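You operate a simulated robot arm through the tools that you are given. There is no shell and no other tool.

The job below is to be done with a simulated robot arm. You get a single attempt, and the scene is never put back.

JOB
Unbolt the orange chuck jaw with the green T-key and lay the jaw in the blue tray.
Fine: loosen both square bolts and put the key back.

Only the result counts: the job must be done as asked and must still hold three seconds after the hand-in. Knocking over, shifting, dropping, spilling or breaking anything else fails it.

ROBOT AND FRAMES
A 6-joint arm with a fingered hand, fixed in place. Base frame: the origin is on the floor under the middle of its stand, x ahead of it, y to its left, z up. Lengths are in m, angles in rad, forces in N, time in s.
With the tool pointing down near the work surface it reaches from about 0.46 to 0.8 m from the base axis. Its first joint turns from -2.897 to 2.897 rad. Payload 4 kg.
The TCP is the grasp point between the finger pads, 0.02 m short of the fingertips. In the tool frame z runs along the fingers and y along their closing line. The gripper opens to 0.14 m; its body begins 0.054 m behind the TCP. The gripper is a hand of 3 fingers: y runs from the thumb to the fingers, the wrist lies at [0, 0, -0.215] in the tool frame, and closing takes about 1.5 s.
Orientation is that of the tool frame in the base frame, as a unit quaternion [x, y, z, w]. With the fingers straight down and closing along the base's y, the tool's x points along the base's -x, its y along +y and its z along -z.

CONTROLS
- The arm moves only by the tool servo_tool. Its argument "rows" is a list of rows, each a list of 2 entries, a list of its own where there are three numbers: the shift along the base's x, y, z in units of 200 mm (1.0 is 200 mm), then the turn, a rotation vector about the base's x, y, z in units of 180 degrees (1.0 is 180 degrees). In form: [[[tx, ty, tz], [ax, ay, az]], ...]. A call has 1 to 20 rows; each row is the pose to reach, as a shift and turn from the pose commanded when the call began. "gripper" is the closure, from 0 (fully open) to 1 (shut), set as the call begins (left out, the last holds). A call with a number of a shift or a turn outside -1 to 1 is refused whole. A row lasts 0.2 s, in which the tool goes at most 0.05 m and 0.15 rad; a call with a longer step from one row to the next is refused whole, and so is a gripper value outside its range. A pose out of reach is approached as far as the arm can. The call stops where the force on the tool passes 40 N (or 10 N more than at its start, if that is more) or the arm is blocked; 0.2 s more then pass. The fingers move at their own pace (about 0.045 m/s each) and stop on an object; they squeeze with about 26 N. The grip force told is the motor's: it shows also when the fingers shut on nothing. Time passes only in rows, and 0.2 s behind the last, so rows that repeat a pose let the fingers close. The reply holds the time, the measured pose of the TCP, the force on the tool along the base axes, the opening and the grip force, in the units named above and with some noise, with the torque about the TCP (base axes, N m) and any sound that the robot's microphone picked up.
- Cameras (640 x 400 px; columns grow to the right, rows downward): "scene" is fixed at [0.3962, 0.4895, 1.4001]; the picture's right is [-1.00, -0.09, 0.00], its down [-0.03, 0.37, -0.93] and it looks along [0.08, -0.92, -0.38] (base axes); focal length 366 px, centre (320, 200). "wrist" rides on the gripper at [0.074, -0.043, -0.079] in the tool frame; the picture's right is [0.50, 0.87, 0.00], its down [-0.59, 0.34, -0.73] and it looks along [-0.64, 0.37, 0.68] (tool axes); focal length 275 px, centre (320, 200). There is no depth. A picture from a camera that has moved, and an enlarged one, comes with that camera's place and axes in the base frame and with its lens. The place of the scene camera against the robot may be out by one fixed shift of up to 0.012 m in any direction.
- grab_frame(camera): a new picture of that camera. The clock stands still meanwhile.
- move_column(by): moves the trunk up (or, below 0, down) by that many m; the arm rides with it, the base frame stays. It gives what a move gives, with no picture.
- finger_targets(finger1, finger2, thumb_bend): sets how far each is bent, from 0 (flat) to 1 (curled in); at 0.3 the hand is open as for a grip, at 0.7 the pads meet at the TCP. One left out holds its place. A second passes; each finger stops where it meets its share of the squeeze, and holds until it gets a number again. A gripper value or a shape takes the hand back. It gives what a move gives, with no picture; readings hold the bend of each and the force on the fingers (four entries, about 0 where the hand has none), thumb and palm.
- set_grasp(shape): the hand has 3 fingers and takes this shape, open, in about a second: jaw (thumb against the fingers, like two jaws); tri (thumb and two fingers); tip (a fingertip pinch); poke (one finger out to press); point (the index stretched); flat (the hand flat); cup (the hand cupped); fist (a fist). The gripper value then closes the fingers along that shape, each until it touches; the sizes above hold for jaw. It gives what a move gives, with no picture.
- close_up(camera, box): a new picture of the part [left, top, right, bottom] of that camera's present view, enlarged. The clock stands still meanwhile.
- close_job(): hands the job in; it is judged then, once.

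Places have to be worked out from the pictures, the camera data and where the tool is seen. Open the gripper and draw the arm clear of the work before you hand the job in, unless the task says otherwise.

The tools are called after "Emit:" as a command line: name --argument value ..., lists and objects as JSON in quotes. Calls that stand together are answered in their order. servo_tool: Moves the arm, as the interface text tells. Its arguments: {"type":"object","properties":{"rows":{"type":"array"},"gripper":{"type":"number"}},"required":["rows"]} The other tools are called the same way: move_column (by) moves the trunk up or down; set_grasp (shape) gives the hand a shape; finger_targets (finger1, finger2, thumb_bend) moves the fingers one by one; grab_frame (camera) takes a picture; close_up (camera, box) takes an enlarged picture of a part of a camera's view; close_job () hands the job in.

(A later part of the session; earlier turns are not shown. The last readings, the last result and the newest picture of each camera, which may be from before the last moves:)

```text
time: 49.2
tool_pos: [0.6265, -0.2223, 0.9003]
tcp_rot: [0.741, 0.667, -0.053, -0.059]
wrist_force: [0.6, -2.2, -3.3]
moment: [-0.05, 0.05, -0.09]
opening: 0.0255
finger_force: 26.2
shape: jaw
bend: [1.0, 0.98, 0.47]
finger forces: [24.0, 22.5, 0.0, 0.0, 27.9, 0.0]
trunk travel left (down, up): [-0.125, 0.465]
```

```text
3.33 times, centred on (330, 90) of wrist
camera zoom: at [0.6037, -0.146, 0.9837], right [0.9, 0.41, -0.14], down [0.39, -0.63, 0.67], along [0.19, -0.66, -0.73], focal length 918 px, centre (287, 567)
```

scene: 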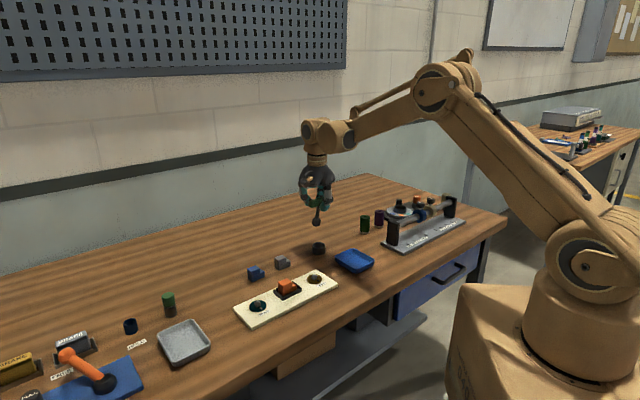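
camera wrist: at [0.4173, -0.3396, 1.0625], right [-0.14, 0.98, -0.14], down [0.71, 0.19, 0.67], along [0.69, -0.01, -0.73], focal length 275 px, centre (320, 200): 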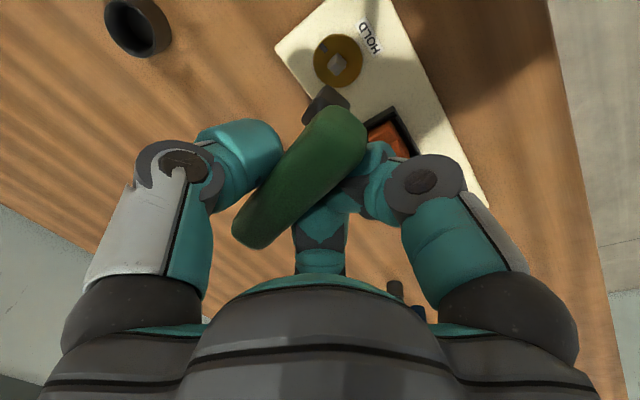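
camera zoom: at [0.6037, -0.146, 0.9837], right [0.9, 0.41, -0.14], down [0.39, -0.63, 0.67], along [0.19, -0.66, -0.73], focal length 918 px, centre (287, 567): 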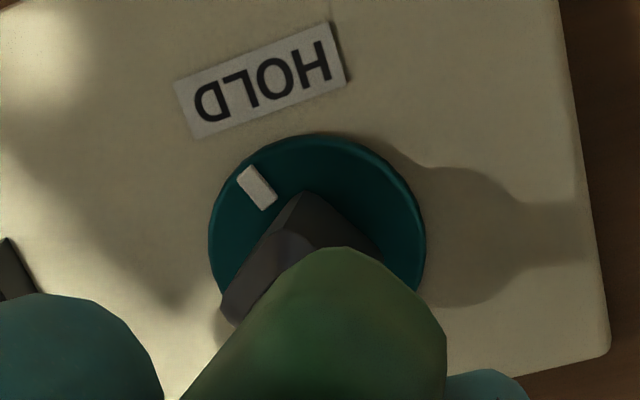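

The teal mark also turns counter-clockwise away from HOLD at low torque. Continuing 60° more.

Emit:
servo_tool --rows '[[[0.0023, 0.0055, 0], [0, 0, 0.04167]], [[0.0038, 0.0112, 0], [0, 0, 0.08333]], [[0.0046, 0.017, 0], [0, 0, 0.125]], [[0.0046, 0.0229, 0], [0, 0, 0.16667]], [[0.0039, 0.0288, 0], [0, 0, 0.20833]], [[0.0023, 0.0345, 0], [0, 0, 0.25]], [[0.0001, 0.0399, 0], [0, 0, 0.29167]], [[-0.0029, 0.045, 0], [0, 0, 0.33333]], [[-0.0029, 0.045, 0], [0, 0, 0.33333]]]'

Emit:
close_up --camera "scene" --box '[240, 270, 280, 320]'

Emit:
close_up --camera "wrist" --box '[270, 30, 390, 150]'

```text
time: 51.2
tool_pos: [0.6249, -0.2163, 0.898]
tcp_rot: [0.307, 0.948, -0.074, -0.024]
wrist_force: [-0.8, -2.1, -1.4]
moment: [-0.22, 0.1, 0.0]
opening: 0.0251
finger_force: 25.9
shape: jaw
bend: [1.0, 0.98, 0.47]
finger forces: [21.1, 22.9, 0.1, 0.1, 29.4, 0.0]
trunk travel left (down, up): [-0.125, 0.465]
```

```text
8.00 times, centred on (260, 295) of scene
camera zoom: at [0.3962, 0.4895, 1.4001], right [-1.0, -0.09, 0.0], down [-0.03, 0.37, -0.93], along [0.08, -0.92, -0.38], focal length 2931 px, centre (800, -560)
```

zoom: 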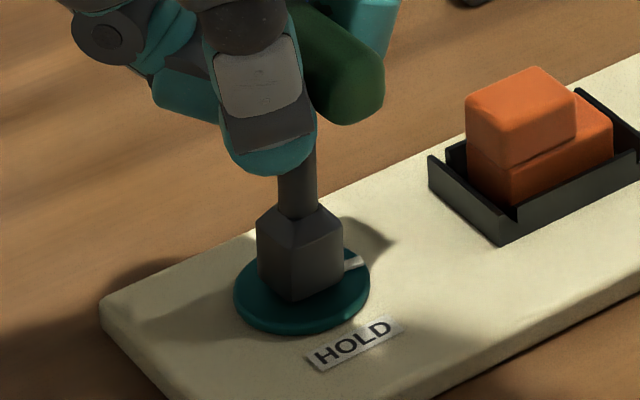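

```text
3.33 times, centred on (330, 90) of wrist
camera zoom: at [0.5477, -0.194, 0.983], right [0.1, 0.99, -0.14], down [0.74, 0.02, 0.67], along [0.67, -0.17, -0.73], focal length 918 px, centre (287, 567)
```

zoom: 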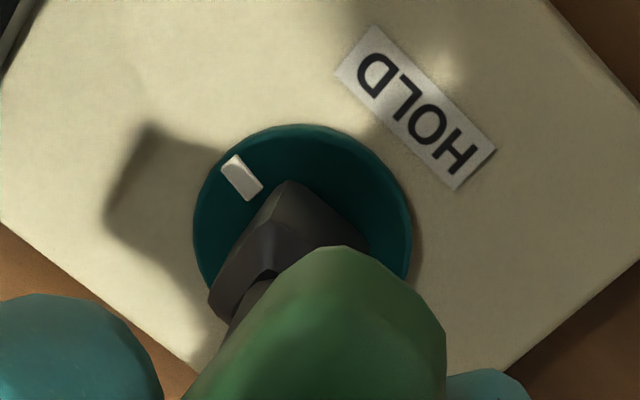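

About 80° turned, still free. Going on in finer 5° steps toward the end stop to avoid wrenching the grip.

Emit:
servo_tool --rows '[[[-0.0023, 0.0032, 0], [0, 0, 0.02778]], [[-0.0049, 0.0061, 0], [0, 0, 0.05556]], [[-0.0078, 0.0089, 0], [0, 0, 0.08333]], [[-0.0078, 0.0089, 0], [0, 0, 0.08333]]]'

```text
time: 52.2
tool_pos: [0.6227, -0.2142, 0.899]
tcp_rot: [0.182, 0.98, -0.077, -0.015]
wrist_force: [-0.6, -2.8, -2.4]
moment: [-0.2, 0.06, 0.01]
opening: 0.0256
finger_force: 25.9
shape: jaw
bend: [1.0, 0.98, 0.47]
finger forces: [21.0, 22.7, 0.1, 0.0, 29.2, 0.0]
trunk travel left (down, up): [-0.125, 0.465]
```

Still free at 105°. Continuing in the same fine steps.

Emit:
servo_tool --rows '[[[-0.0031, 0.0025, 0], [0, 0, 0.02778]], [[-0.0063, 0.0047, 0], [0, 0, 0.05556]], [[-0.0063, 0.0047, 0], [0, 0, 0.05556]]]'

Emit:
close_up --camera "wrist" --box '[270, 30, 390, 150]'

Emit:
close_up --camera "scene" --box '[240, 270, 280, 320]'

```text
time: 53.0
tool_pos: [0.6226, -0.212, 0.8971]
tcp_rot: [0.095, 0.992, -0.078, -0.007]
wrist_force: [1.4, -0.6, 1.0]
moment: [-0.26, 0.03, -0.44]
opening: 0.0254
finger_force: 26.0
shape: jaw
bend: [1.0, 0.98, 0.46]
finger forces: [32.9, 17.6, 0.0, 0.0, 33.7, 0.0]
trunk travel left (down, up): [-0.125, 0.465]
```

```text
3.33 times, centred on (330, 90) of wrist
camera zoom: at [0.5438, -0.2259, 0.9832], right [-0.33, 0.94, -0.14], down [0.66, 0.33, 0.67], along [0.67, 0.13, -0.73], focal length 918 px, centre (287, 567)
```

zoom: 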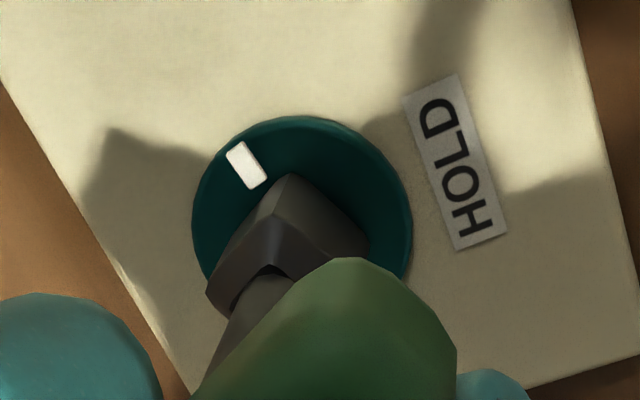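

```text
8.00 times, centred on (260, 295) of scene
camera zoom: at [0.3962, 0.4895, 1.4001], right [-1.0, -0.09, 0.0], down [-0.03, 0.37, -0.93], along [0.08, -0.92, -0.38], focal length 2931 px, centre (800, -560)
```

zoom: 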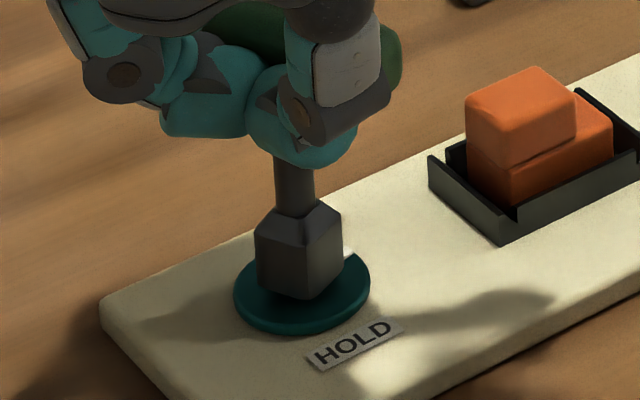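

The teal bolt has reached its stop too (0.44 N·m), with its mark about 110° from HOLD. I'll back off 7° to unload the key, then lift it off.

Emit:
servo_tool --rows '[[[0.0048, -0.0034, 0], [0, 0, -0.04167]], [[0.0048, -0.0034, 0], [0, 0, -0.04167]], [[0.0048, -0.0034, 0.025], [0, 0, -0.04167]], [[0.0048, -0.0034, 0.06], [0, 0, -0.04167]], [[0.0048, -0.0034, 0.11], [0, 0, -0.04167]], [[0.0048, -0.0034, 0.2], [0, 0, -0.04167]], [[0.0048, -0.0034, 0.3], [0, 0, -0.04167]], [[0.0048, -0.0034, 0.4], [0, 0, -0.04167]], [[0.0048, -0.0034, 0.5], [0, 0, -0.04167]], [[0.0048, -0.0034, 0.5], [0, 0, -0.04167]]]'

Emit:
grab_frame --camera "wrist"

Emit:
close_up --camera "wrist" --box '[240, 60, 400, 260]'

Emit:
close_up --camera "scene" --box '[230, 220, 340, 330]'

```text
time: 55.2
tool_pos: [0.6251, -0.2113, 0.9976]
tcp_rot: [0.162, 0.984, -0.078, -0.013]
wrist_force: [0.2, 0.8, -1.2]
moment: [0.0, 0.0, 0.01]
opening: 0.0255
finger_force: 25.8
shape: jaw
bend: [1.0, 0.98, 0.47]
finger forces: [22.1, 24.5, 0.0, 0.0, 27.3, 0.0]
trunk travel left (down, up): [-0.125, 0.465]
```

```text
taken
camera wrist: at [0.544, -0.2151, 1.0828], right [-0.2, 0.97, -0.14], down [0.7, 0.24, 0.67], along [0.68, 0.04, -0.73], focal length 275 px, centre (320, 200)
```

wrist: 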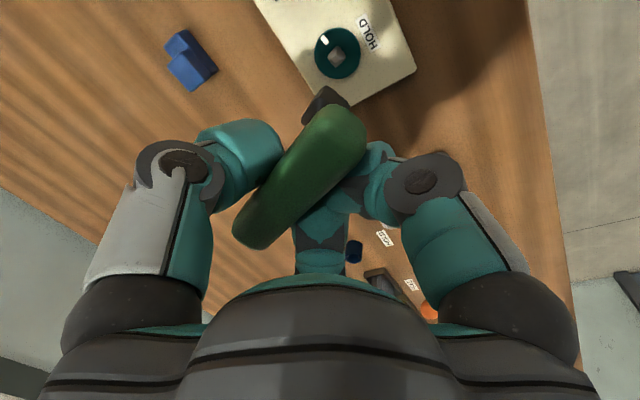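

```text
2.00 times, centred on (320, 160) of wrist
camera zoom: at [0.544, -0.2151, 1.0828], right [-0.2, 0.97, -0.14], down [0.7, 0.24, 0.67], along [0.68, 0.04, -0.73], focal length 551 px, centre (320, 280)
```

zoom: 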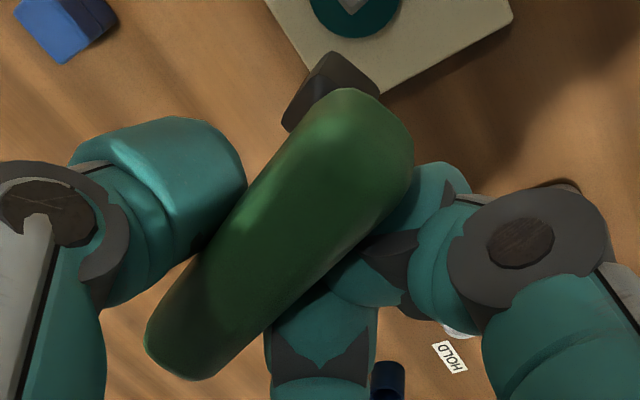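

```text
3.64 times, centred on (285, 275) of scene
camera zoom: at [0.3962, 0.4895, 1.4001], right [-1.0, -0.09, 0.0], down [-0.03, 0.37, -0.93], along [0.08, -0.92, -0.38], focal length 1332 px, centre (447, -73)
```

zoom: 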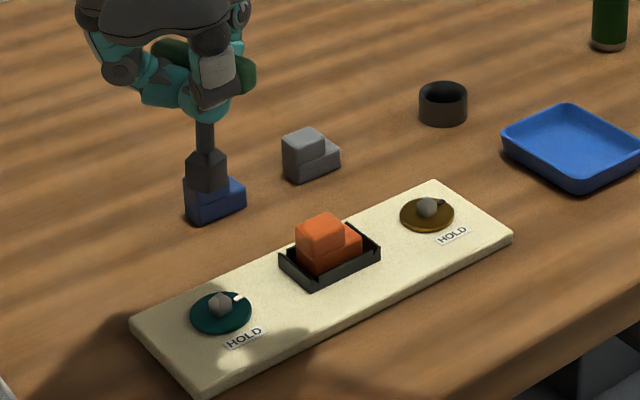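

Both marks are now well away from HOLD and nothing else has moved. I'll carry the key back toward its cup, turning the hand so the bar returns to its original 45° direction (first half of the move).

Emit:
servo_tool --rows '[[[-0.0389, -0.0994, 0], [0, 0, -0.038]], [[-0.0778, -0.1988, 0], [0, 0, -0.0759]], [[-0.1166, -0.2981, 0], [0, 0, -0.1139]], [[-0.1555, -0.3975, 0], [0, 0, -0.1518]], [[-0.1944, -0.4969, 0], [0, 0, -0.1898]], [[-0.2333, -0.5963, 0], [0, 0, -0.2277]], [[-0.2721, -0.6956, 0], [0, 0, -0.2657]], [[-0.311, -0.795, 0], [0, 0, -0.3036]]]'

Emit:
servo_tool --rows '[[[-0.0389, -0.0994, 0], [0, 0, -0.038]], [[-0.0778, -0.1988, 0], [0, 0, -0.0759]], [[-0.1166, -0.2981, 0], [0, 0, -0.1139]], [[-0.1555, -0.3975, 0], [0, 0, -0.1518]], [[-0.1944, -0.4969, 0], [0, 0, -0.1898]], [[-0.2333, -0.5963, 0], [0, 0, -0.2277]], [[-0.2721, -0.6956, 0], [0, 0, -0.2657]], [[-0.311, -0.795, 0], [0, 0, -0.3036]], [[-0.311, -0.795, 0], [0, 0, -0.3036]]]'

Emit:
close_up --camera "scene" --box '[290, 180, 350, 260]'

Emit:
close_up --camera "wrist" --box '[260, 0, 400, 140]'

```text
time: 57.0
tool_pos: [0.5626, -0.3728, 0.9987]
tcp_rot: [0.595, 0.8, -0.064, -0.047]
wrist_force: [-0.4, 0.0, -0.9]
moment: [-0.03, -0.01, -0.04]
opening: 0.0256
finger_force: 25.7
shape: jaw
bend: [1.0, 0.98, 0.47]
finger forces: [22.1, 24.6, 0.0, 0.1, 27.2, 0.0]
trunk travel left (down, up): [-0.125, 0.465]
```

```text
time: 59.0
tool_pos: [0.4987, -0.5309, 0.9995]
tcp_rot: [0.895, 0.438, -0.035, -0.072]
wrist_force: [-0.4, -0.1, -1.3]
moment: [-0.05, 0.0, -0.01]
opening: 0.0254
finger_force: 26.2
shape: jaw
bend: [1.0, 0.98, 0.47]
finger forces: [21.8, 24.8, 0.0, 0.0, 27.3, 0.0]
trunk travel left (down, up): [-0.125, 0.465]
```

```text
5.00 times, centred on (320, 220) of scene
camera zoom: at [0.3962, 0.4895, 1.4001], right [-1.0, -0.09, 0.0], down [-0.03, 0.37, -0.93], along [0.08, -0.92, -0.38], focal length 1832 px, centre (320, 100)
```

zoom: 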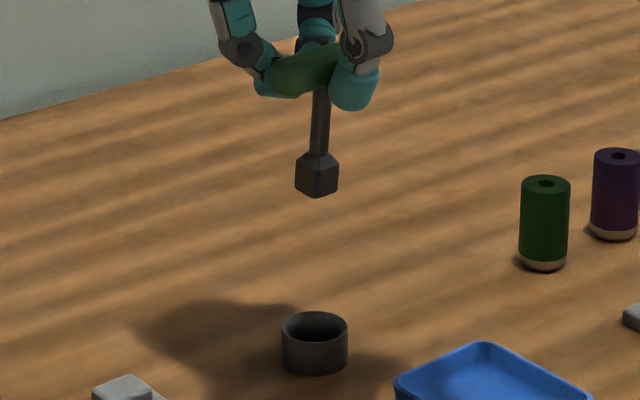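

```text
2.86 times, centred on (330, 70) of wrist
camera zoom: at [0.5206, -0.4527, 1.0833], right [0.98, -0.13, -0.14], down [-0.01, -0.74, 0.67], along [-0.19, -0.66, -0.73], focal length 786 px, centre (291, 571)
```

zoom: 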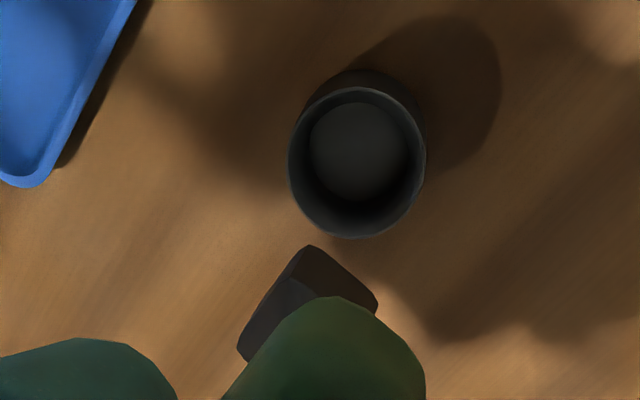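

Cup centre works out to about (0.4955, -0.522), with the socket roughly 1–2 mm off, and the shaft seems to lean a few degrees. Zooming in to measure the lean before inserting.

Emit:
close_up --camera "scene" --box '[303, 185, 335, 225]'

Emit:
close_up --camera "wrist" --box '[230, 60, 410, 260]'

```text
10.00 times, centred on (319, 205) of scene
camera zoom: at [0.3962, 0.4895, 1.4001], right [-1.0, -0.09, 0.0], down [-0.03, 0.37, -0.93], along [0.08, -0.92, -0.38], focal length 3664 px, centre (330, 150)
```

zoom: 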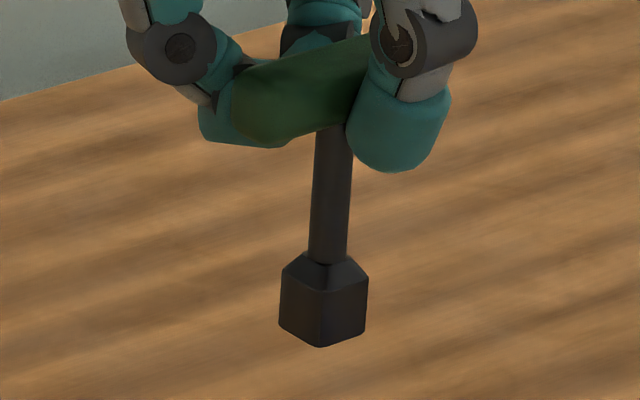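

```text
2.00 times, centred on (320, 160) of wrist
camera zoom: at [0.5206, -0.4527, 1.0833], right [0.98, -0.13, -0.14], down [-0.01, -0.74, 0.67], along [-0.19, -0.66, -0.73], focal length 551 px, centre (320, 280)
```

zoom: 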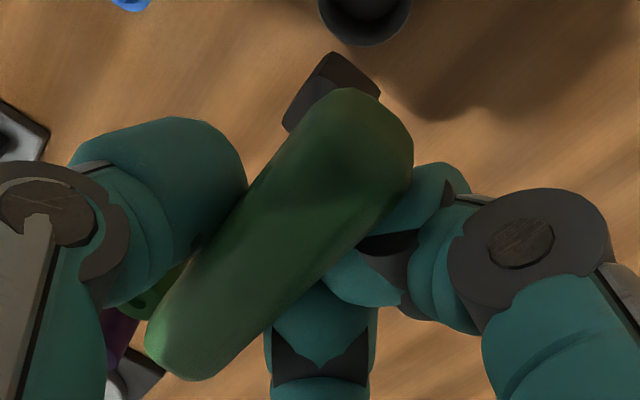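

The key leans about 4.8° about its bar. I'll tilt the hand further by that amount, shift so the socket is over the cup, and come down to just above the rim.

Emit:
servo_tool --rows '[[[0.01, -0.005, 0], [0.006, 0.006, 0]], [[0.02, -0.009, 0], [0.012, 0.012, 0]], [[0.0285, -0.013, 0], [0.0177, 0.0177, 0]], [[0.0285, -0.013, -0.1], [0.0177, 0.0177, 0]], [[0.0285, -0.013, -0.22], [0.0177, 0.0177, 0]], [[0.0285, -0.013, -0.34], [0.0177, 0.0177, 0]], [[0.0285, -0.013, -0.42], [0.0177, 0.0177, 0]], [[0.0285, -0.013, -0.42], [0.0177, 0.0177, 0]]]'

Emit:
close_up --camera "scene" --box '[300, 205, 340, 260]'

Emit:
close_up --camera "wrist" --box '[260, 20, 400, 160]'

```text
time: 60.8
tool_pos: [0.5035, -0.5333, 0.9147]
tcp_rot: [0.892, 0.437, -0.048, -0.107]
wrist_force: [-0.7, -0.2, -0.9]
moment: [-0.01, -0.02, 0.0]
opening: 0.0251
finger_force: 26.4
shape: jaw
bend: [1.0, 0.98, 0.47]
finger forces: [22.0, 25.0, 0.0, 0.0, 27.3, 0.0]
trunk travel left (down, up): [-0.125, 0.465]
```

```text
7.27 times, centred on (320, 232) of scene
camera zoom: at [0.3962, 0.4895, 1.4001], right [-1.0, -0.09, 0.0], down [-0.03, 0.37, -0.93], along [0.08, -0.92, -0.38], focal length 2665 px, centre (320, -36)
```

zoom: 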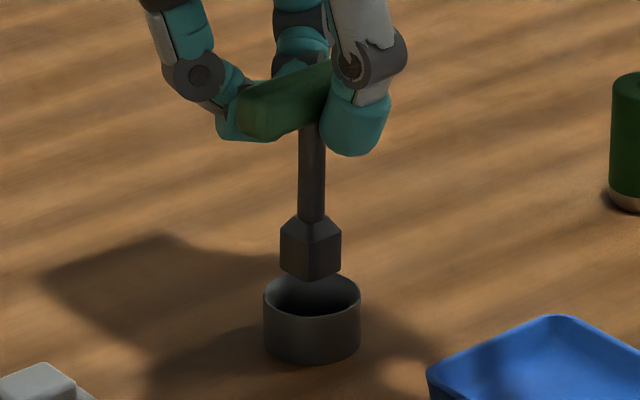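

```text
2.86 times, centred on (330, 90) of wrist
camera zoom: at [0.531, -0.4597, 1.0021], right [0.97, -0.12, -0.2], down [0.03, -0.78, 0.63], along [-0.23, -0.62, -0.75], focal length 786 px, centre (291, 514)
```

zoom: 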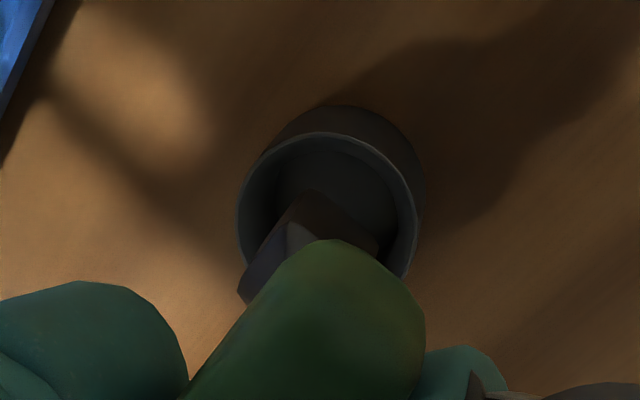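

Shaft vertical and socket centred over the cup within about 1 mm in both views. Lowering into the cup, nearly to its floor.

Emit:
servo_tool --rows '[[[0, 0, -0.025], [0, 0, 0]], [[0, 0, -0.05], [0, 0, 0]], [[0, 0, -0.075], [0, 0, 0]], [[0, 0, -0.1], [0, 0, 0]], [[0, 0, -0.125], [0, 0, 0]], [[0, 0, -0.14], [0, 0, 0]], [[0, 0, -0.15], [0, 0, 0]], [[0, 0, -0.15], [0, 0, 0]]]'

Emit:
close_up --camera "scene" --box '[300, 205, 340, 260]'

Emit:
close_up --camera "wrist" --box '[260, 20, 400, 160]'

```text
time: 62.6
tool_pos: [0.5039, -0.5325, 0.8842]
tcp_rot: [0.892, 0.437, -0.047, -0.107]
wrist_force: [-0.4, -0.7, -1.2]
moment: [-0.04, -0.01, 0.01]
opening: 0.0252
finger_force: 26.5
shape: jaw
bend: [1.0, 0.98, 0.47]
finger forces: [21.8, 25.1, 0.1, 0.0, 27.3, 0.0]
trunk travel left (down, up): [-0.125, 0.465]
```

```text
7.27 times, centred on (320, 232) of scene
camera zoom: at [0.3962, 0.4895, 1.4001], right [-1.0, -0.09, 0.0], down [-0.03, 0.37, -0.93], along [0.08, -0.92, -0.38], focal length 2665 px, centre (320, -36)
```

zoom: 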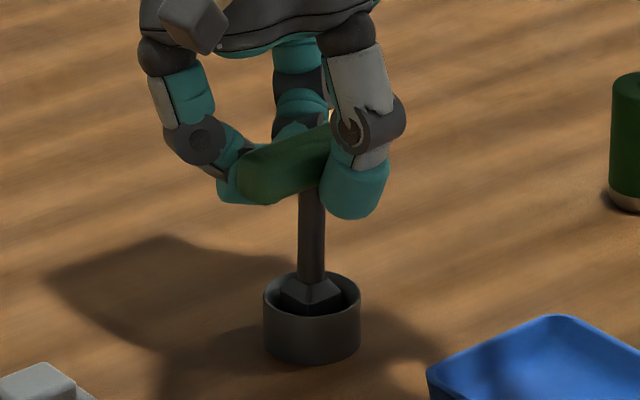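

```text
2.86 times, centred on (330, 90) of wrist
camera zoom: at [0.5311, -0.4597, 0.9722], right [0.97, -0.12, -0.2], down [0.03, -0.78, 0.63], along [-0.23, -0.62, -0.75], focal length 786 px, centre (291, 514)
```

zoom: 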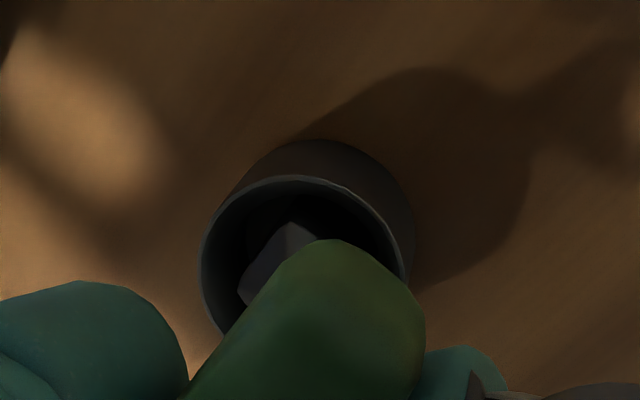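

Inside the cup with no contact yet. Lowering in 0.8 mm steps to find the floor.

Emit:
servo_tool --rows '[[[0, 0, -0.004], [0, 0, 0]], [[0, 0, -0.008], [0, 0, 0]], [[0, 0, -0.012], [0, 0, 0]], [[0, 0, -0.016], [0, 0, 0]], [[0, 0, -0.016], [0, 0, 0]]]'

```text
time: 63.8
tool_pos: [0.5049, -0.5348, 0.8821]
tcp_rot: [0.892, 0.437, -0.048, -0.107]
wrist_force: [-0.8, 0.0, -0.8]
moment: [0.01, -0.01, -0.02]
opening: 0.0253
finger_force: 26.6
shape: jaw
bend: [1.0, 0.98, 0.47]
finger forces: [21.8, 25.1, 0.0, 0.1, 27.4, 0.0]
trunk travel left (down, up): [-0.125, 0.465]
```

No contact at about 0.881. Continuing down.

Emit:
servo_tool --rows '[[[0, 0, -0.004], [0, 0, 0]], [[0, 0, -0.008], [0, 0, 0]], [[0, 0, -0.012], [0, 0, 0]], [[0, 0, -0.012], [0, 0, 0]]]'

Emit:
close_up --camera "scene" --box '[300, 215, 340, 260]'

```text
time: 64.8
tool_pos: [0.506, -0.533, 0.8791]
tcp_rot: [0.892, 0.437, -0.047, -0.108]
wrist_force: [0.2, 0.6, -1.8]
moment: [0.04, -0.02, 0.0]
opening: 0.0253
finger_force: 25.7
shape: jaw
bend: [1.0, 0.98, 0.47]
finger forces: [21.8, 25.2, 0.0, 0.0, 27.3, 0.0]
trunk travel left (down, up): [-0.125, 0.465]
```

```text
8.89 times, centred on (320, 238) of scene
camera zoom: at [0.3962, 0.4895, 1.4001], right [-1.0, -0.09, 0.0], down [-0.03, 0.37, -0.93], along [0.08, -0.92, -0.38], focal length 3257 px, centre (320, -133)
```

zoom: 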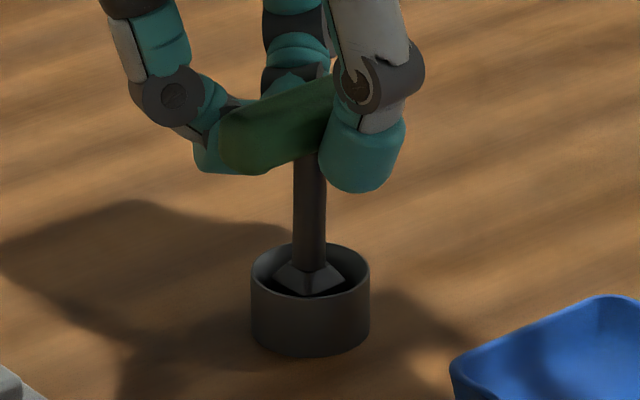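

The picture almost matches the key's original resting height. A few more fine steps down to feel the floor.

Emit:
servo_tool --rows '[[[0, 0, -0.004], [0, 0, 0]], [[0, 0, -0.008], [0, 0, 0]], [[0, 0, -0.008], [0, 0, 0]]]'

```text
time: 65.6
tool_pos: [0.5042, -0.5332, 0.8787]
tcp_rot: [0.892, 0.437, -0.048, -0.108]
wrist_force: [1.3, 0.3, 10.0]
moment: [0.12, 0.12, -0.03]
opening: 0.0255
finger_force: 26.3
shape: jaw
bend: [1.0, 0.98, 0.47]
finger forces: [23.8, 27.7, 0.0, 0.0, 27.9, 0.1]
trunk travel left (down, up): [-0.125, 0.465]
```

Floor contact at about 11 N. I'll ease up 0.5 mm to unload, then open the hand partway gently.

Emit:
servo_tool --rows '[[[0, 0, 0.0025], [0, 0, 0]], [[0, 0, 0.0025], [0, 0, 0]]]'

Emit:
servo_tool --rows '[[[0, 0, 0], [0, 0, 0]], [[0, 0, 0], [0, 0, 0]], [[0, 0, 0], [0, 0, 0]], [[0, 0, 0], [0, 0, 0]], [[0, 0, 0], [0, 0, 0]], [[0, 0, 0], [0, 0, 0]]]' --gripper 0.7

Emit:
close_up --camera "scene" --box '[300, 215, 340, 260]'

Emit:
grab_frame --camera "wrist"

```text
time: 66.2
tool_pos: [0.5048, -0.5326, 0.8782]
tcp_rot: [0.892, 0.437, -0.048, -0.107]
wrist_force: [0.9, -0.8, 8.2]
moment: [0.07, 0.17, 0.0]
opening: 0.0254
finger_force: 26.1
shape: jaw
bend: [1.0, 0.98, 0.47]
finger forces: [23.7, 27.6, 0.0, 0.0, 27.8, 0.0]
trunk travel left (down, up): [-0.125, 0.465]
```

```text
time: 67.6
tool_pos: [0.5043, -0.5332, 0.8784]
tcp_rot: [0.892, 0.437, -0.047, -0.108]
wrist_force: [-0.5, 0.7, 0.1]
moment: [-0.05, 0.0, -0.02]
opening: 0.0422
finger_force: 0.1
shape: jaw
bend: [0.43, 0.43, 0.42]
finger forces: [0.0, 0.0, 0.1, 0.0, 0.2, 0.0]
trunk travel left (down, up): [-0.125, 0.465]
```

```text
8.89 times, centred on (320, 238) of scene
camera zoom: at [0.3962, 0.4895, 1.4001], right [-1.0, -0.09, 0.0], down [-0.03, 0.37, -0.93], along [0.08, -0.92, -0.38], focal length 3257 px, centre (320, -133)
```

zoom: 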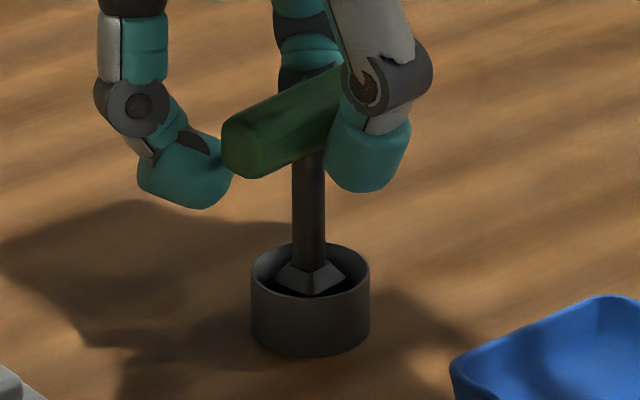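

```text
taken
camera wrist: at [0.5314, -0.4603, 0.9655], right [0.97, -0.12, -0.2], down [0.03, -0.78, 0.63], along [-0.23, -0.62, -0.75], focal length 275 px, centre (320, 200)
```

wrist: 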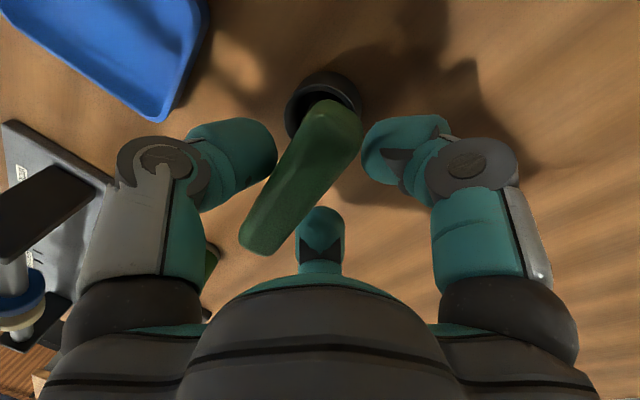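

The key stands upright in its cup with the hand released. Now opening fully and rising straight up.

Emit:
servo_tool --rows '[[[0, 0, 0], [0, 0, 0]], [[0, 0, 0], [0, 0, 0]], [[0, 0, 0], [0, 0, 0]], [[0, 0, 0], [0, 0, 0]], [[0, 0, 0], [0, 0, 0]], [[0, 0, 0.06], [0, 0, 0]], [[0, 0, 0.15], [0, 0, 0]], [[0, 0, 0.3], [0, 0, 0]], [[0, 0, 0.45], [0, 0, 0]], [[0, 0, 0.6], [0, 0, 0]], [[0, 0, 0.6], [0, 0, 0]]]' --gripper 0

Emit:
close_up --camera "scene" --box '[230, 200, 410, 330]'

Emit:
close_up --camera "scene" --box '[300, 215, 340, 260]'

```text
time: 70.0
tool_pos: [0.5056, -0.5322, 0.9977]
tcp_rot: [0.892, 0.436, -0.048, -0.107]
wrist_force: [0.1, -0.1, 1.1]
moment: [-0.02, -0.03, -0.05]
opening: 0.1397
finger_force: 0.0
shape: jaw
bend: [0.3, 0.3, 0.3]
finger forces: [0.1, 0.0, 0.0, 0.1, 0.0, 0.0]
trunk travel left (down, up): [-0.125, 0.465]
```

```text
3.08 times, centred on (320, 265) of scene
camera zoom: at [0.3962, 0.4895, 1.4001], right [-1.0, -0.09, 0.0], down [-0.03, 0.37, -0.93], along [0.08, -0.92, -0.38], focal length 1127 px, centre (320, 0)
```

zoom: 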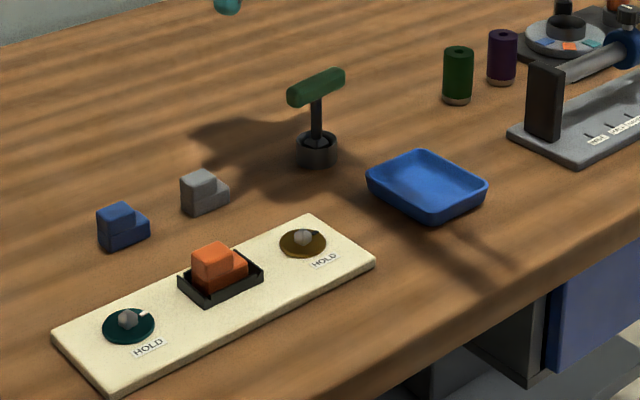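

```text
8.89 times, centred on (320, 238) of scene
camera zoom: at [0.3962, 0.4895, 1.4001], right [-1.0, -0.09, 0.0], down [-0.03, 0.37, -0.93], along [0.08, -0.92, -0.38], focal length 3257 px, centre (320, -133)
```

zoom: 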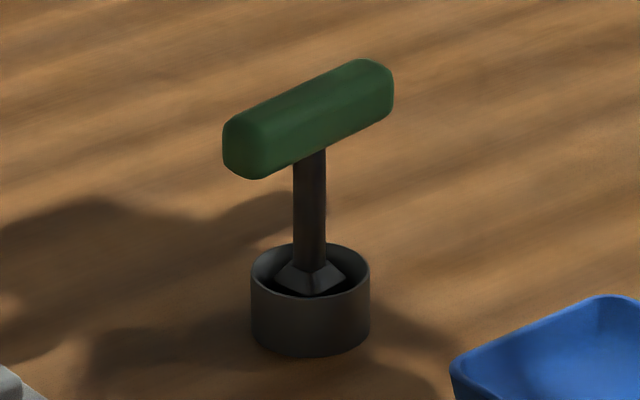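

The key is back in place exactly as it stood. Now I'll study the orange jaw and its pocket up close.

Emit:
close_up --camera "scene" --box '[270, 270, 306, 306]'

Emit:
grab_frame --camera "wrist"

Emit:
close_up --camera "scene" --box '[325, 235, 385, 285]'

```text
11.11 times, centred on (288, 288) of scene
camera zoom: at [0.3962, 0.4895, 1.4001], right [-1.0, -0.09, 0.0], down [-0.03, 0.37, -0.93], along [0.08, -0.92, -0.38], focal length 4071 px, centre (676, -778)
```

zoom: 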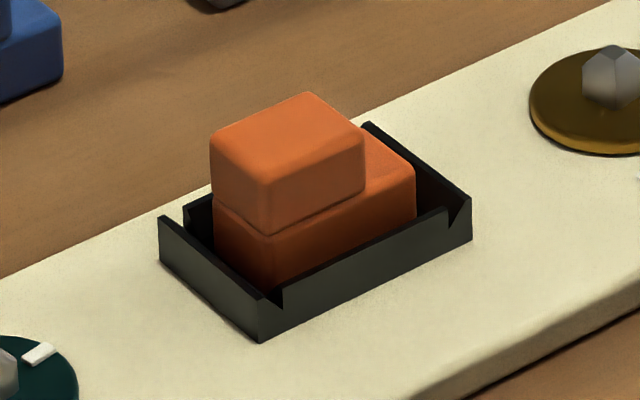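

```text
taken
camera wrist: at [0.5314, -0.4592, 1.086], right [0.97, -0.12, -0.2], down [0.03, -0.78, 0.63], along [-0.23, -0.62, -0.75], focal length 275 px, centre (320, 200)
```

wrist: 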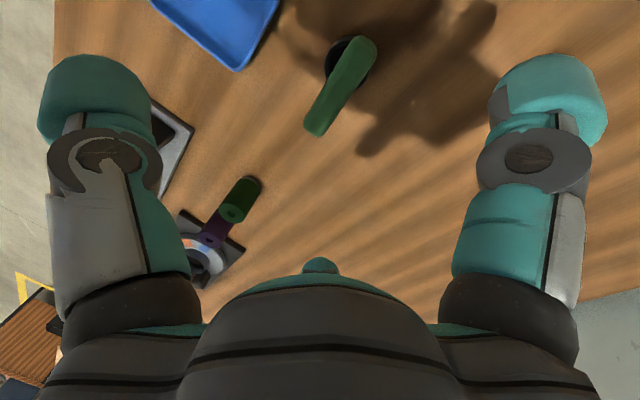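

```text
8.00 times, centred on (355, 260) of scene
camera zoom: at [0.3962, 0.4895, 1.4001], right [-1.0, -0.09, 0.0], down [-0.03, 0.37, -0.93], along [0.08, -0.92, -0.38], focal length 2931 px, centre (40, -280)
```

zoom: 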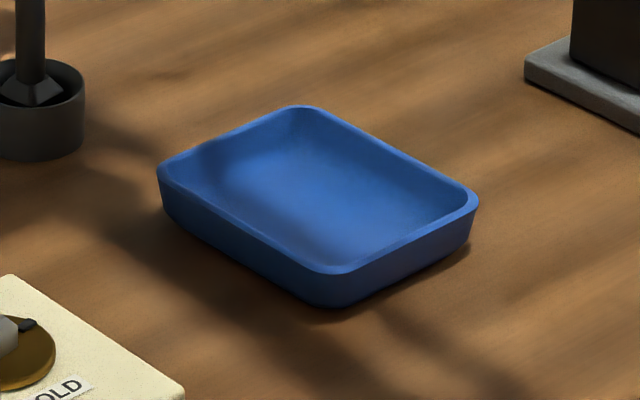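

The jaw is a stepped block: a base about 44×20 mm with a 31×20 mm upper block near the teal end, in a pocket with low walls. I'll level the hand at yaw -135° and move over to view it from above.

Emit:
servo_tool --rows '[[[0.03, 0.125, 0], [-0.0064, -0.0068, -0.0049]], [[0.06, 0.25, 0], [-0.0129, -0.0136, -0.0098]], [[0.09, 0.375, 0], [-0.0193, -0.0204, -0.0147]], [[0.12, 0.5, 0], [-0.0257, -0.0273, -0.0197]], [[0.15, 0.625, 0], [-0.0321, -0.0341, -0.0246]], [[0.18, 0.75, 0], [-0.0386, -0.0409, -0.0295]], [[0.21, 0.875, 0], [-0.045, -0.0477, -0.0344]], [[0.24, 1.0, 0], [-0.0514, -0.0545, -0.0393]], [[0.24, 1.0, 0], [-0.0514, -0.0545, -0.0393]]]'

Emit:
grab_frame --camera "wrist"

```text
time: 72.0
tool_pos: [0.5526, -0.334, 0.9963]
tcp_rot: [0.924, 0.383, 0.001, 0.0]
wrist_force: [-0.4, 0.9, 0.2]
moment: [-0.03, 0.05, 0.0]
opening: 0.1397
finger_force: 0.0
shape: jaw
bend: [0.3, 0.3, 0.3]
finger forces: [0.0, 0.0, 0.0, 0.0, 0.0, 0.0]
trunk travel left (down, up): [-0.125, 0.465]
```

```text
taken
camera wrist: at [0.574, -0.2502, 1.076], right [0.97, -0.26, 0.0], down [-0.18, -0.66, 0.73], along [-0.19, -0.71, -0.68], focal length 275 px, centre (320, 200)
```

wrist: 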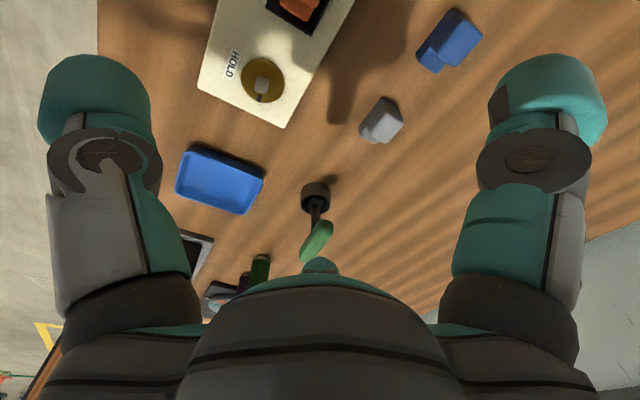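

The tray is also in view. I'll zoom on it for its position, then move on to get the jaw into view.

Emit:
close_up --camera "wrist" --box '[160, 130, 290, 230]'

Emit:
servo_tool --rows '[[[0.025, 0.15, 0], [0, 0, 0]], [[0.05, 0.3, 0], [0, 0, 0]], [[0.075, 0.45, 0], [0, 0, 0]], [[0.1, 0.6, 0], [0, 0, 0]], [[0.1, 0.6, 0], [0, 0, 0]]]'

Emit:
grab_frame --camera "wrist"

Emit:
close_up --camera "wrist" --box '[260, 40, 420, 160]'

```text
4.00 times, centred on (225, 180) of wrist
camera zoom: at [0.574, -0.2502, 1.076], right [0.97, -0.26, 0.0], down [-0.18, -0.66, 0.73], along [-0.19, -0.71, -0.68], focal length 1101 px, centre (700, 280)
```

zoom: 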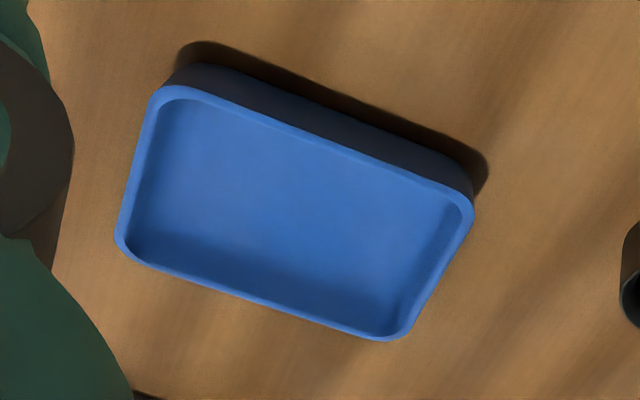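

```text
time: 73.2
tool_pos: [0.5731, -0.2119, 0.9973]
tcp_rot: [0.924, 0.383, 0.001, -0.001]
wrist_force: [0.3, -0.1, -0.5]
moment: [-0.04, -0.01, -0.02]
opening: 0.1397
finger_force: 0.0
shape: jaw
bend: [0.3, 0.3, 0.3]
finger forces: [0.0, 0.1, 0.0, 0.0, 0.1, 0.0]
trunk travel left (down, up): [-0.125, 0.465]
```

```text
taken
camera wrist: at [0.5947, -0.1292, 1.0778], right [0.97, -0.26, 0.0], down [-0.18, -0.66, 0.73], along [-0.19, -0.71, -0.68], focal length 275 px, centre (320, 200)
```

wrist: 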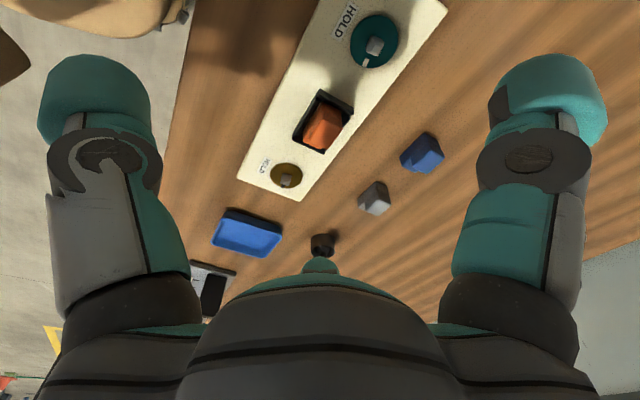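

```text
3.33 times, centred on (340, 100) of wrist
camera zoom: at [0.5947, -0.1292, 1.0778], right [0.97, -0.26, 0.0], down [-0.18, -0.66, 0.73], along [-0.19, -0.71, -0.68], focal length 918 px, centre (253, 533)
```

zoom: 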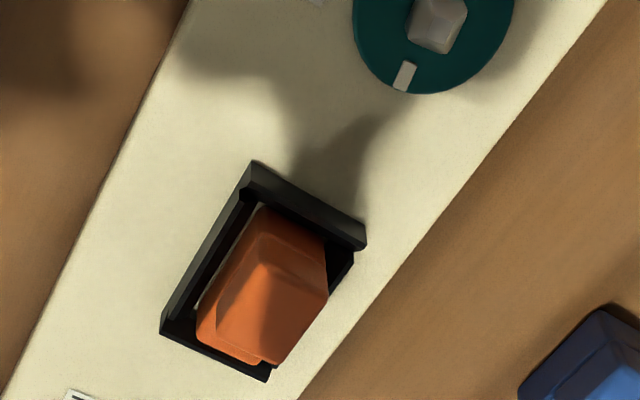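

Tray centre works out to (0.382, -0.457), about 92×76 mm. Zooming on the jaw to read its top faces.

Emit:
close_up --camera "wrist" --box '[285, 80, 365, 160]'

```text
5.00 times, centred on (325, 120) of wrist
camera zoom: at [0.5947, -0.1292, 1.0778], right [0.97, -0.26, 0.0], down [-0.18, -0.66, 0.73], along [-0.19, -0.71, -0.68], focal length 1376 px, centre (295, 600)
```

zoom: 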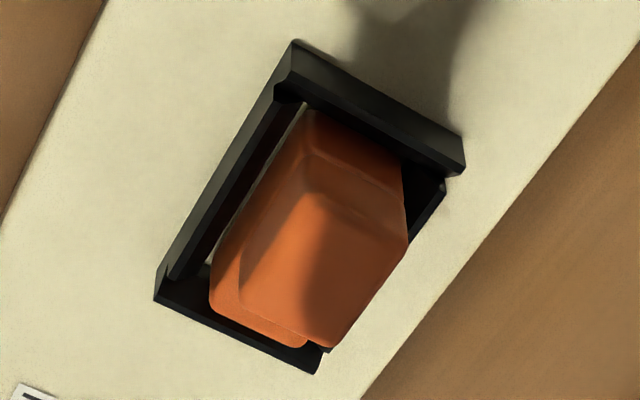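

The upper block's top is centred at about (0.560, -0.2785, 0.849), with the pocket wall tops near 0.825. I'll position so the jaw's meeting plane is on the block and descend first to z=0.90.

Emit:
servo_tool --rows '[[[-0.011, -0.188, 0], [0, 0, 0]], [[-0.022, -0.3755, 0], [0, 0, 0]], [[-0.022, -0.3755, -0.15], [0, 0, 0]], [[-0.022, -0.3755, -0.3], [0, 0, 0]], [[-0.022, -0.3755, -0.42], [0, 0, 0]], [[-0.022, -0.3755, -0.486], [0, 0, 0]], [[-0.022, -0.3755, -0.486], [0, 0, 0]]]'

Emit:
grab_frame --camera "wrist"

Emit:
close_up --camera "scene" --box '[245, 225, 335, 325]'

```text
time: 74.8
tool_pos: [0.5692, -0.2887, 0.9003]
tcp_rot: [0.924, 0.383, 0.0, -0.001]
wrist_force: [0.5, 1.2, 0.5]
moment: [0.01, -0.02, 0.0]
opening: 0.14
finger_force: 0.1
shape: jaw
bend: [0.3, 0.3, 0.3]
finger forces: [0.0, 0.0, 0.0, 0.0, 0.1, 0.0]
trunk travel left (down, up): [-0.125, 0.465]
```

```text
taken
camera wrist: at [0.5902, -0.2047, 0.9802], right [0.97, -0.26, 0.0], down [-0.17, -0.66, 0.73], along [-0.19, -0.71, -0.68], focal length 275 px, centre (320, 200)
```

wrist: 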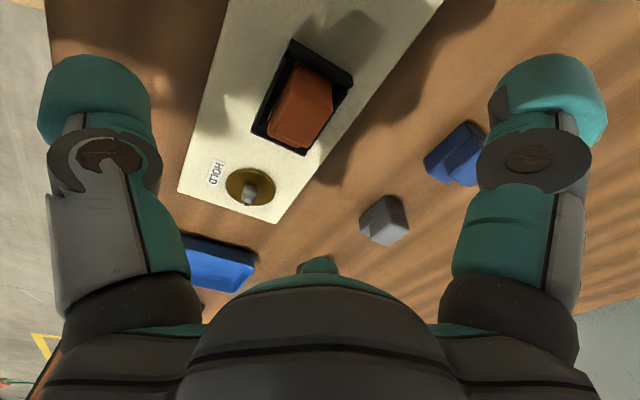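

```text
4.00 times, centred on (290, 275) of scene
camera zoom: at [0.3962, 0.4895, 1.4001], right [-1.0, -0.09, 0.0], down [-0.03, 0.37, -0.93], along [0.08, -0.92, -0.38], focal length 1466 px, centre (440, -100)
```

zoom: 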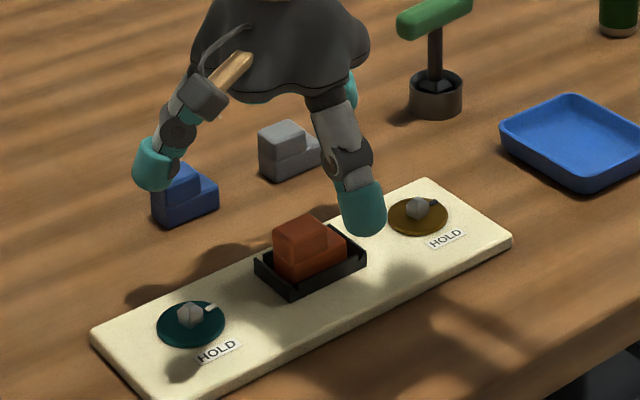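

Zooming to confirm the block's position under the hand before the final descent.

Emit:
close_up --camera "wrist" --box '[240, 30, 370, 160]'

```text
3.08 times, centred on (305, 95) of wrist
camera zoom: at [0.5902, -0.2047, 0.9802], right [0.97, -0.26, 0.0], down [-0.17, -0.66, 0.73], along [-0.19, -0.71, -0.68], focal length 847 px, centre (366, 523)
```

zoom: 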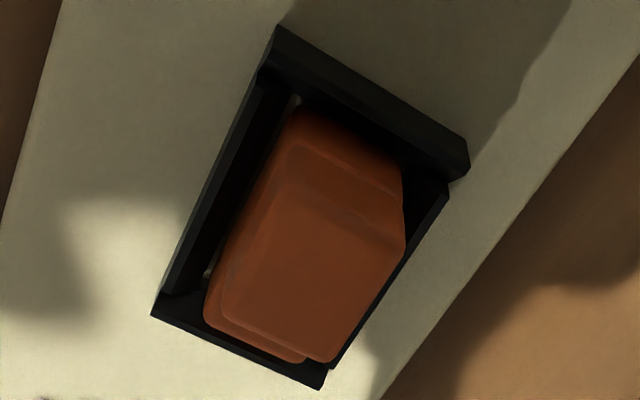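

The block centre is at tool (0, -12.4 mm), just as wanted. Descending to z≈0.850.

Emit:
servo_tool --rows '[[[0, 0, -0.06], [0, 0, 0]], [[0, 0, -0.12], [0, 0, 0]], [[0, 0, -0.18], [0, 0, 0]], [[0, 0, -0.22], [0, 0, 0]], [[0, 0, -0.25], [0, 0, 0]], [[0, 0, -0.25], [0, 0, 0]]]'

Emit:
close_up --camera "scene" --box '[245, 245, 335, 325]'

Emit:
grab_frame --camera "wrist"

```text
time: 76.2
tool_pos: [0.5685, -0.2895, 0.8515]
tcp_rot: [0.924, 0.383, 0.0, -0.001]
wrist_force: [0.9, -0.2, -0.2]
moment: [-0.01, 0.01, 0.04]
opening: 0.1399
finger_force: 0.0
shape: jaw
bend: [0.3, 0.3, 0.3]
finger forces: [0.0, 0.0, 0.1, 0.1, 0.0, 0.0]
trunk travel left (down, up): [-0.125, 0.465]
```

```text
5.00 times, centred on (290, 285) of scene
camera zoom: at [0.3962, 0.4895, 1.4001], right [-1.0, -0.09, 0.0], down [-0.03, 0.37, -0.93], along [0.08, -0.92, -0.38], focal length 1832 px, centre (470, -225)
```

zoom: 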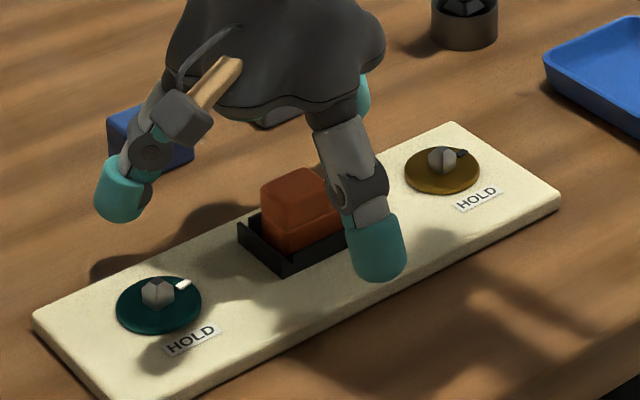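

```text
taken
camera wrist: at [0.5897, -0.2052, 0.93], right [0.97, -0.26, 0.0], down [-0.17, -0.66, 0.73], along [-0.19, -0.71, -0.68], focal length 275 px, centre (320, 200)
```

wrist: 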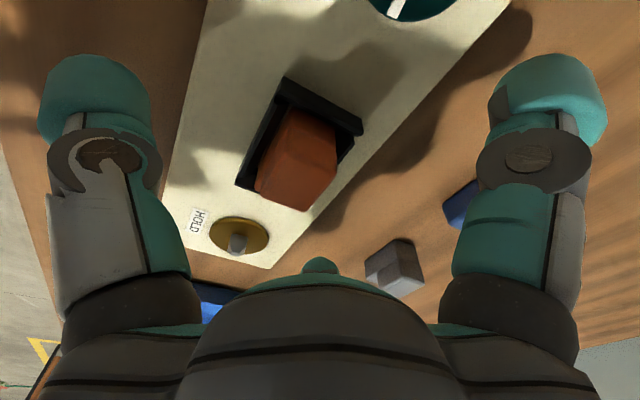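

Hand is around the jaw with no contact. Closing on the upper block.

Emit:
servo_tool --rows '[[[0, 0, 0], [0, 0, 0]], [[0, 0, 0], [0, 0, 0]], [[0, 0, 0], [0, 0, 0]], [[0, 0, 0], [0, 0, 0]], [[0, 0, 0], [0, 0, 0]], [[0, 0, 0], [0, 0, 0]], [[0, 0, 0], [0, 0, 0]], [[0, 0, 0], [0, 0, 0]], [[0, 0, 0], [0, 0, 0]], [[0, 0, 0], [0, 0, 0]]]' --gripper 1

Emit:
close_up --camera "scene" --box '[260, 260, 320, 310]'

Emit:
grab_frame --camera "wrist"

```text
time: 78.4
tool_pos: [0.5677, -0.2892, 0.8508]
tcp_rot: [0.924, 0.383, 0.0, -0.001]
wrist_force: [0.7, -0.3, 0.9]
moment: [-0.02, -0.04, 0.0]
opening: 0.0305
finger_force: 26.2
shape: jaw
bend: [0.91, 0.91, 0.43]
finger forces: [15.7, 15.4, 0.0, 0.0, 29.3, 0.1]
trunk travel left (down, up): [-0.125, 0.465]
```

```text
8.00 times, centred on (290, 285) of scene
camera zoom: at [0.3962, 0.4895, 1.4001], right [-1.0, -0.09, 0.0], down [-0.03, 0.37, -0.93], along [0.08, -0.92, -0.38], focal length 2931 px, centre (560, -480)
```

zoom: 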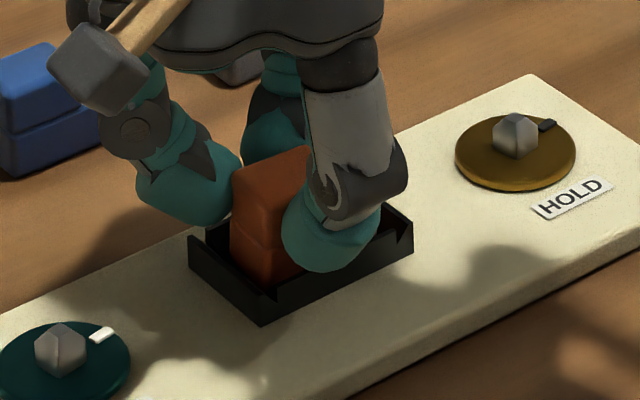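

```text
taken
camera wrist: at [0.5899, -0.2052, 0.9301], right [0.97, -0.26, 0.0], down [-0.17, -0.66, 0.73], along [-0.19, -0.71, -0.68], focal length 275 px, centre (320, 200)
```

wrist: 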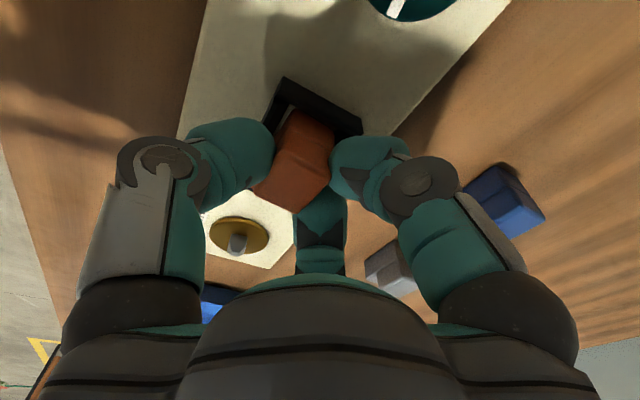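

The block is clamped evenly (15.7/15.4 vs 29 N). Lifting gently, watching for any sign it's still held.

Emit:
servo_tool --rows '[[[0, 0, 0.01], [0, 0, 0]], [[0, 0, 0.02], [0, 0, 0]], [[0, 0, 0.035], [0, 0, 0]], [[0, 0, 0.05], [0, 0, 0]], [[0, 0, 0.05], [0, 0, 0]]]'

Emit:
close_up --camera "scene" --box '[260, 260, 320, 310]'

```text
time: 79.6
tool_pos: [0.5682, -0.2893, 0.861]
tcp_rot: [0.924, 0.383, 0.001, -0.001]
wrist_force: [0.2, -0.1, -1.8]
moment: [-0.01, -0.05, 0.0]
opening: 0.0305
finger_force: 25.7
shape: jaw
bend: [0.91, 0.91, 0.42]
finger forces: [16.0, 15.0, 0.1, 0.1, 29.7, 0.0]
trunk travel left (down, up): [-0.125, 0.465]
```

```text
8.00 times, centred on (290, 285) of scene
camera zoom: at [0.3962, 0.4895, 1.4001], right [-1.0, -0.09, 0.0], down [-0.03, 0.37, -0.93], along [0.08, -0.92, -0.38], focal length 2931 px, centre (560, -480)
```

zoom: 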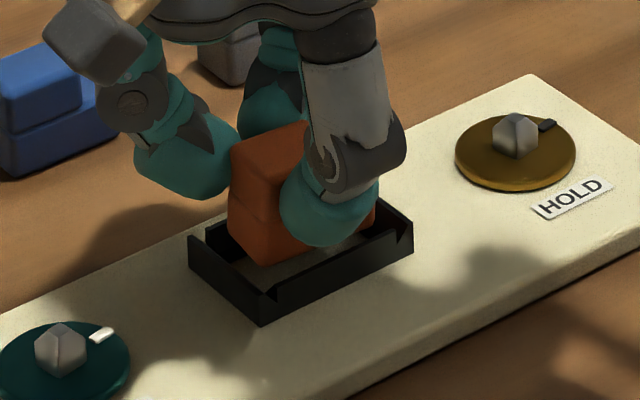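

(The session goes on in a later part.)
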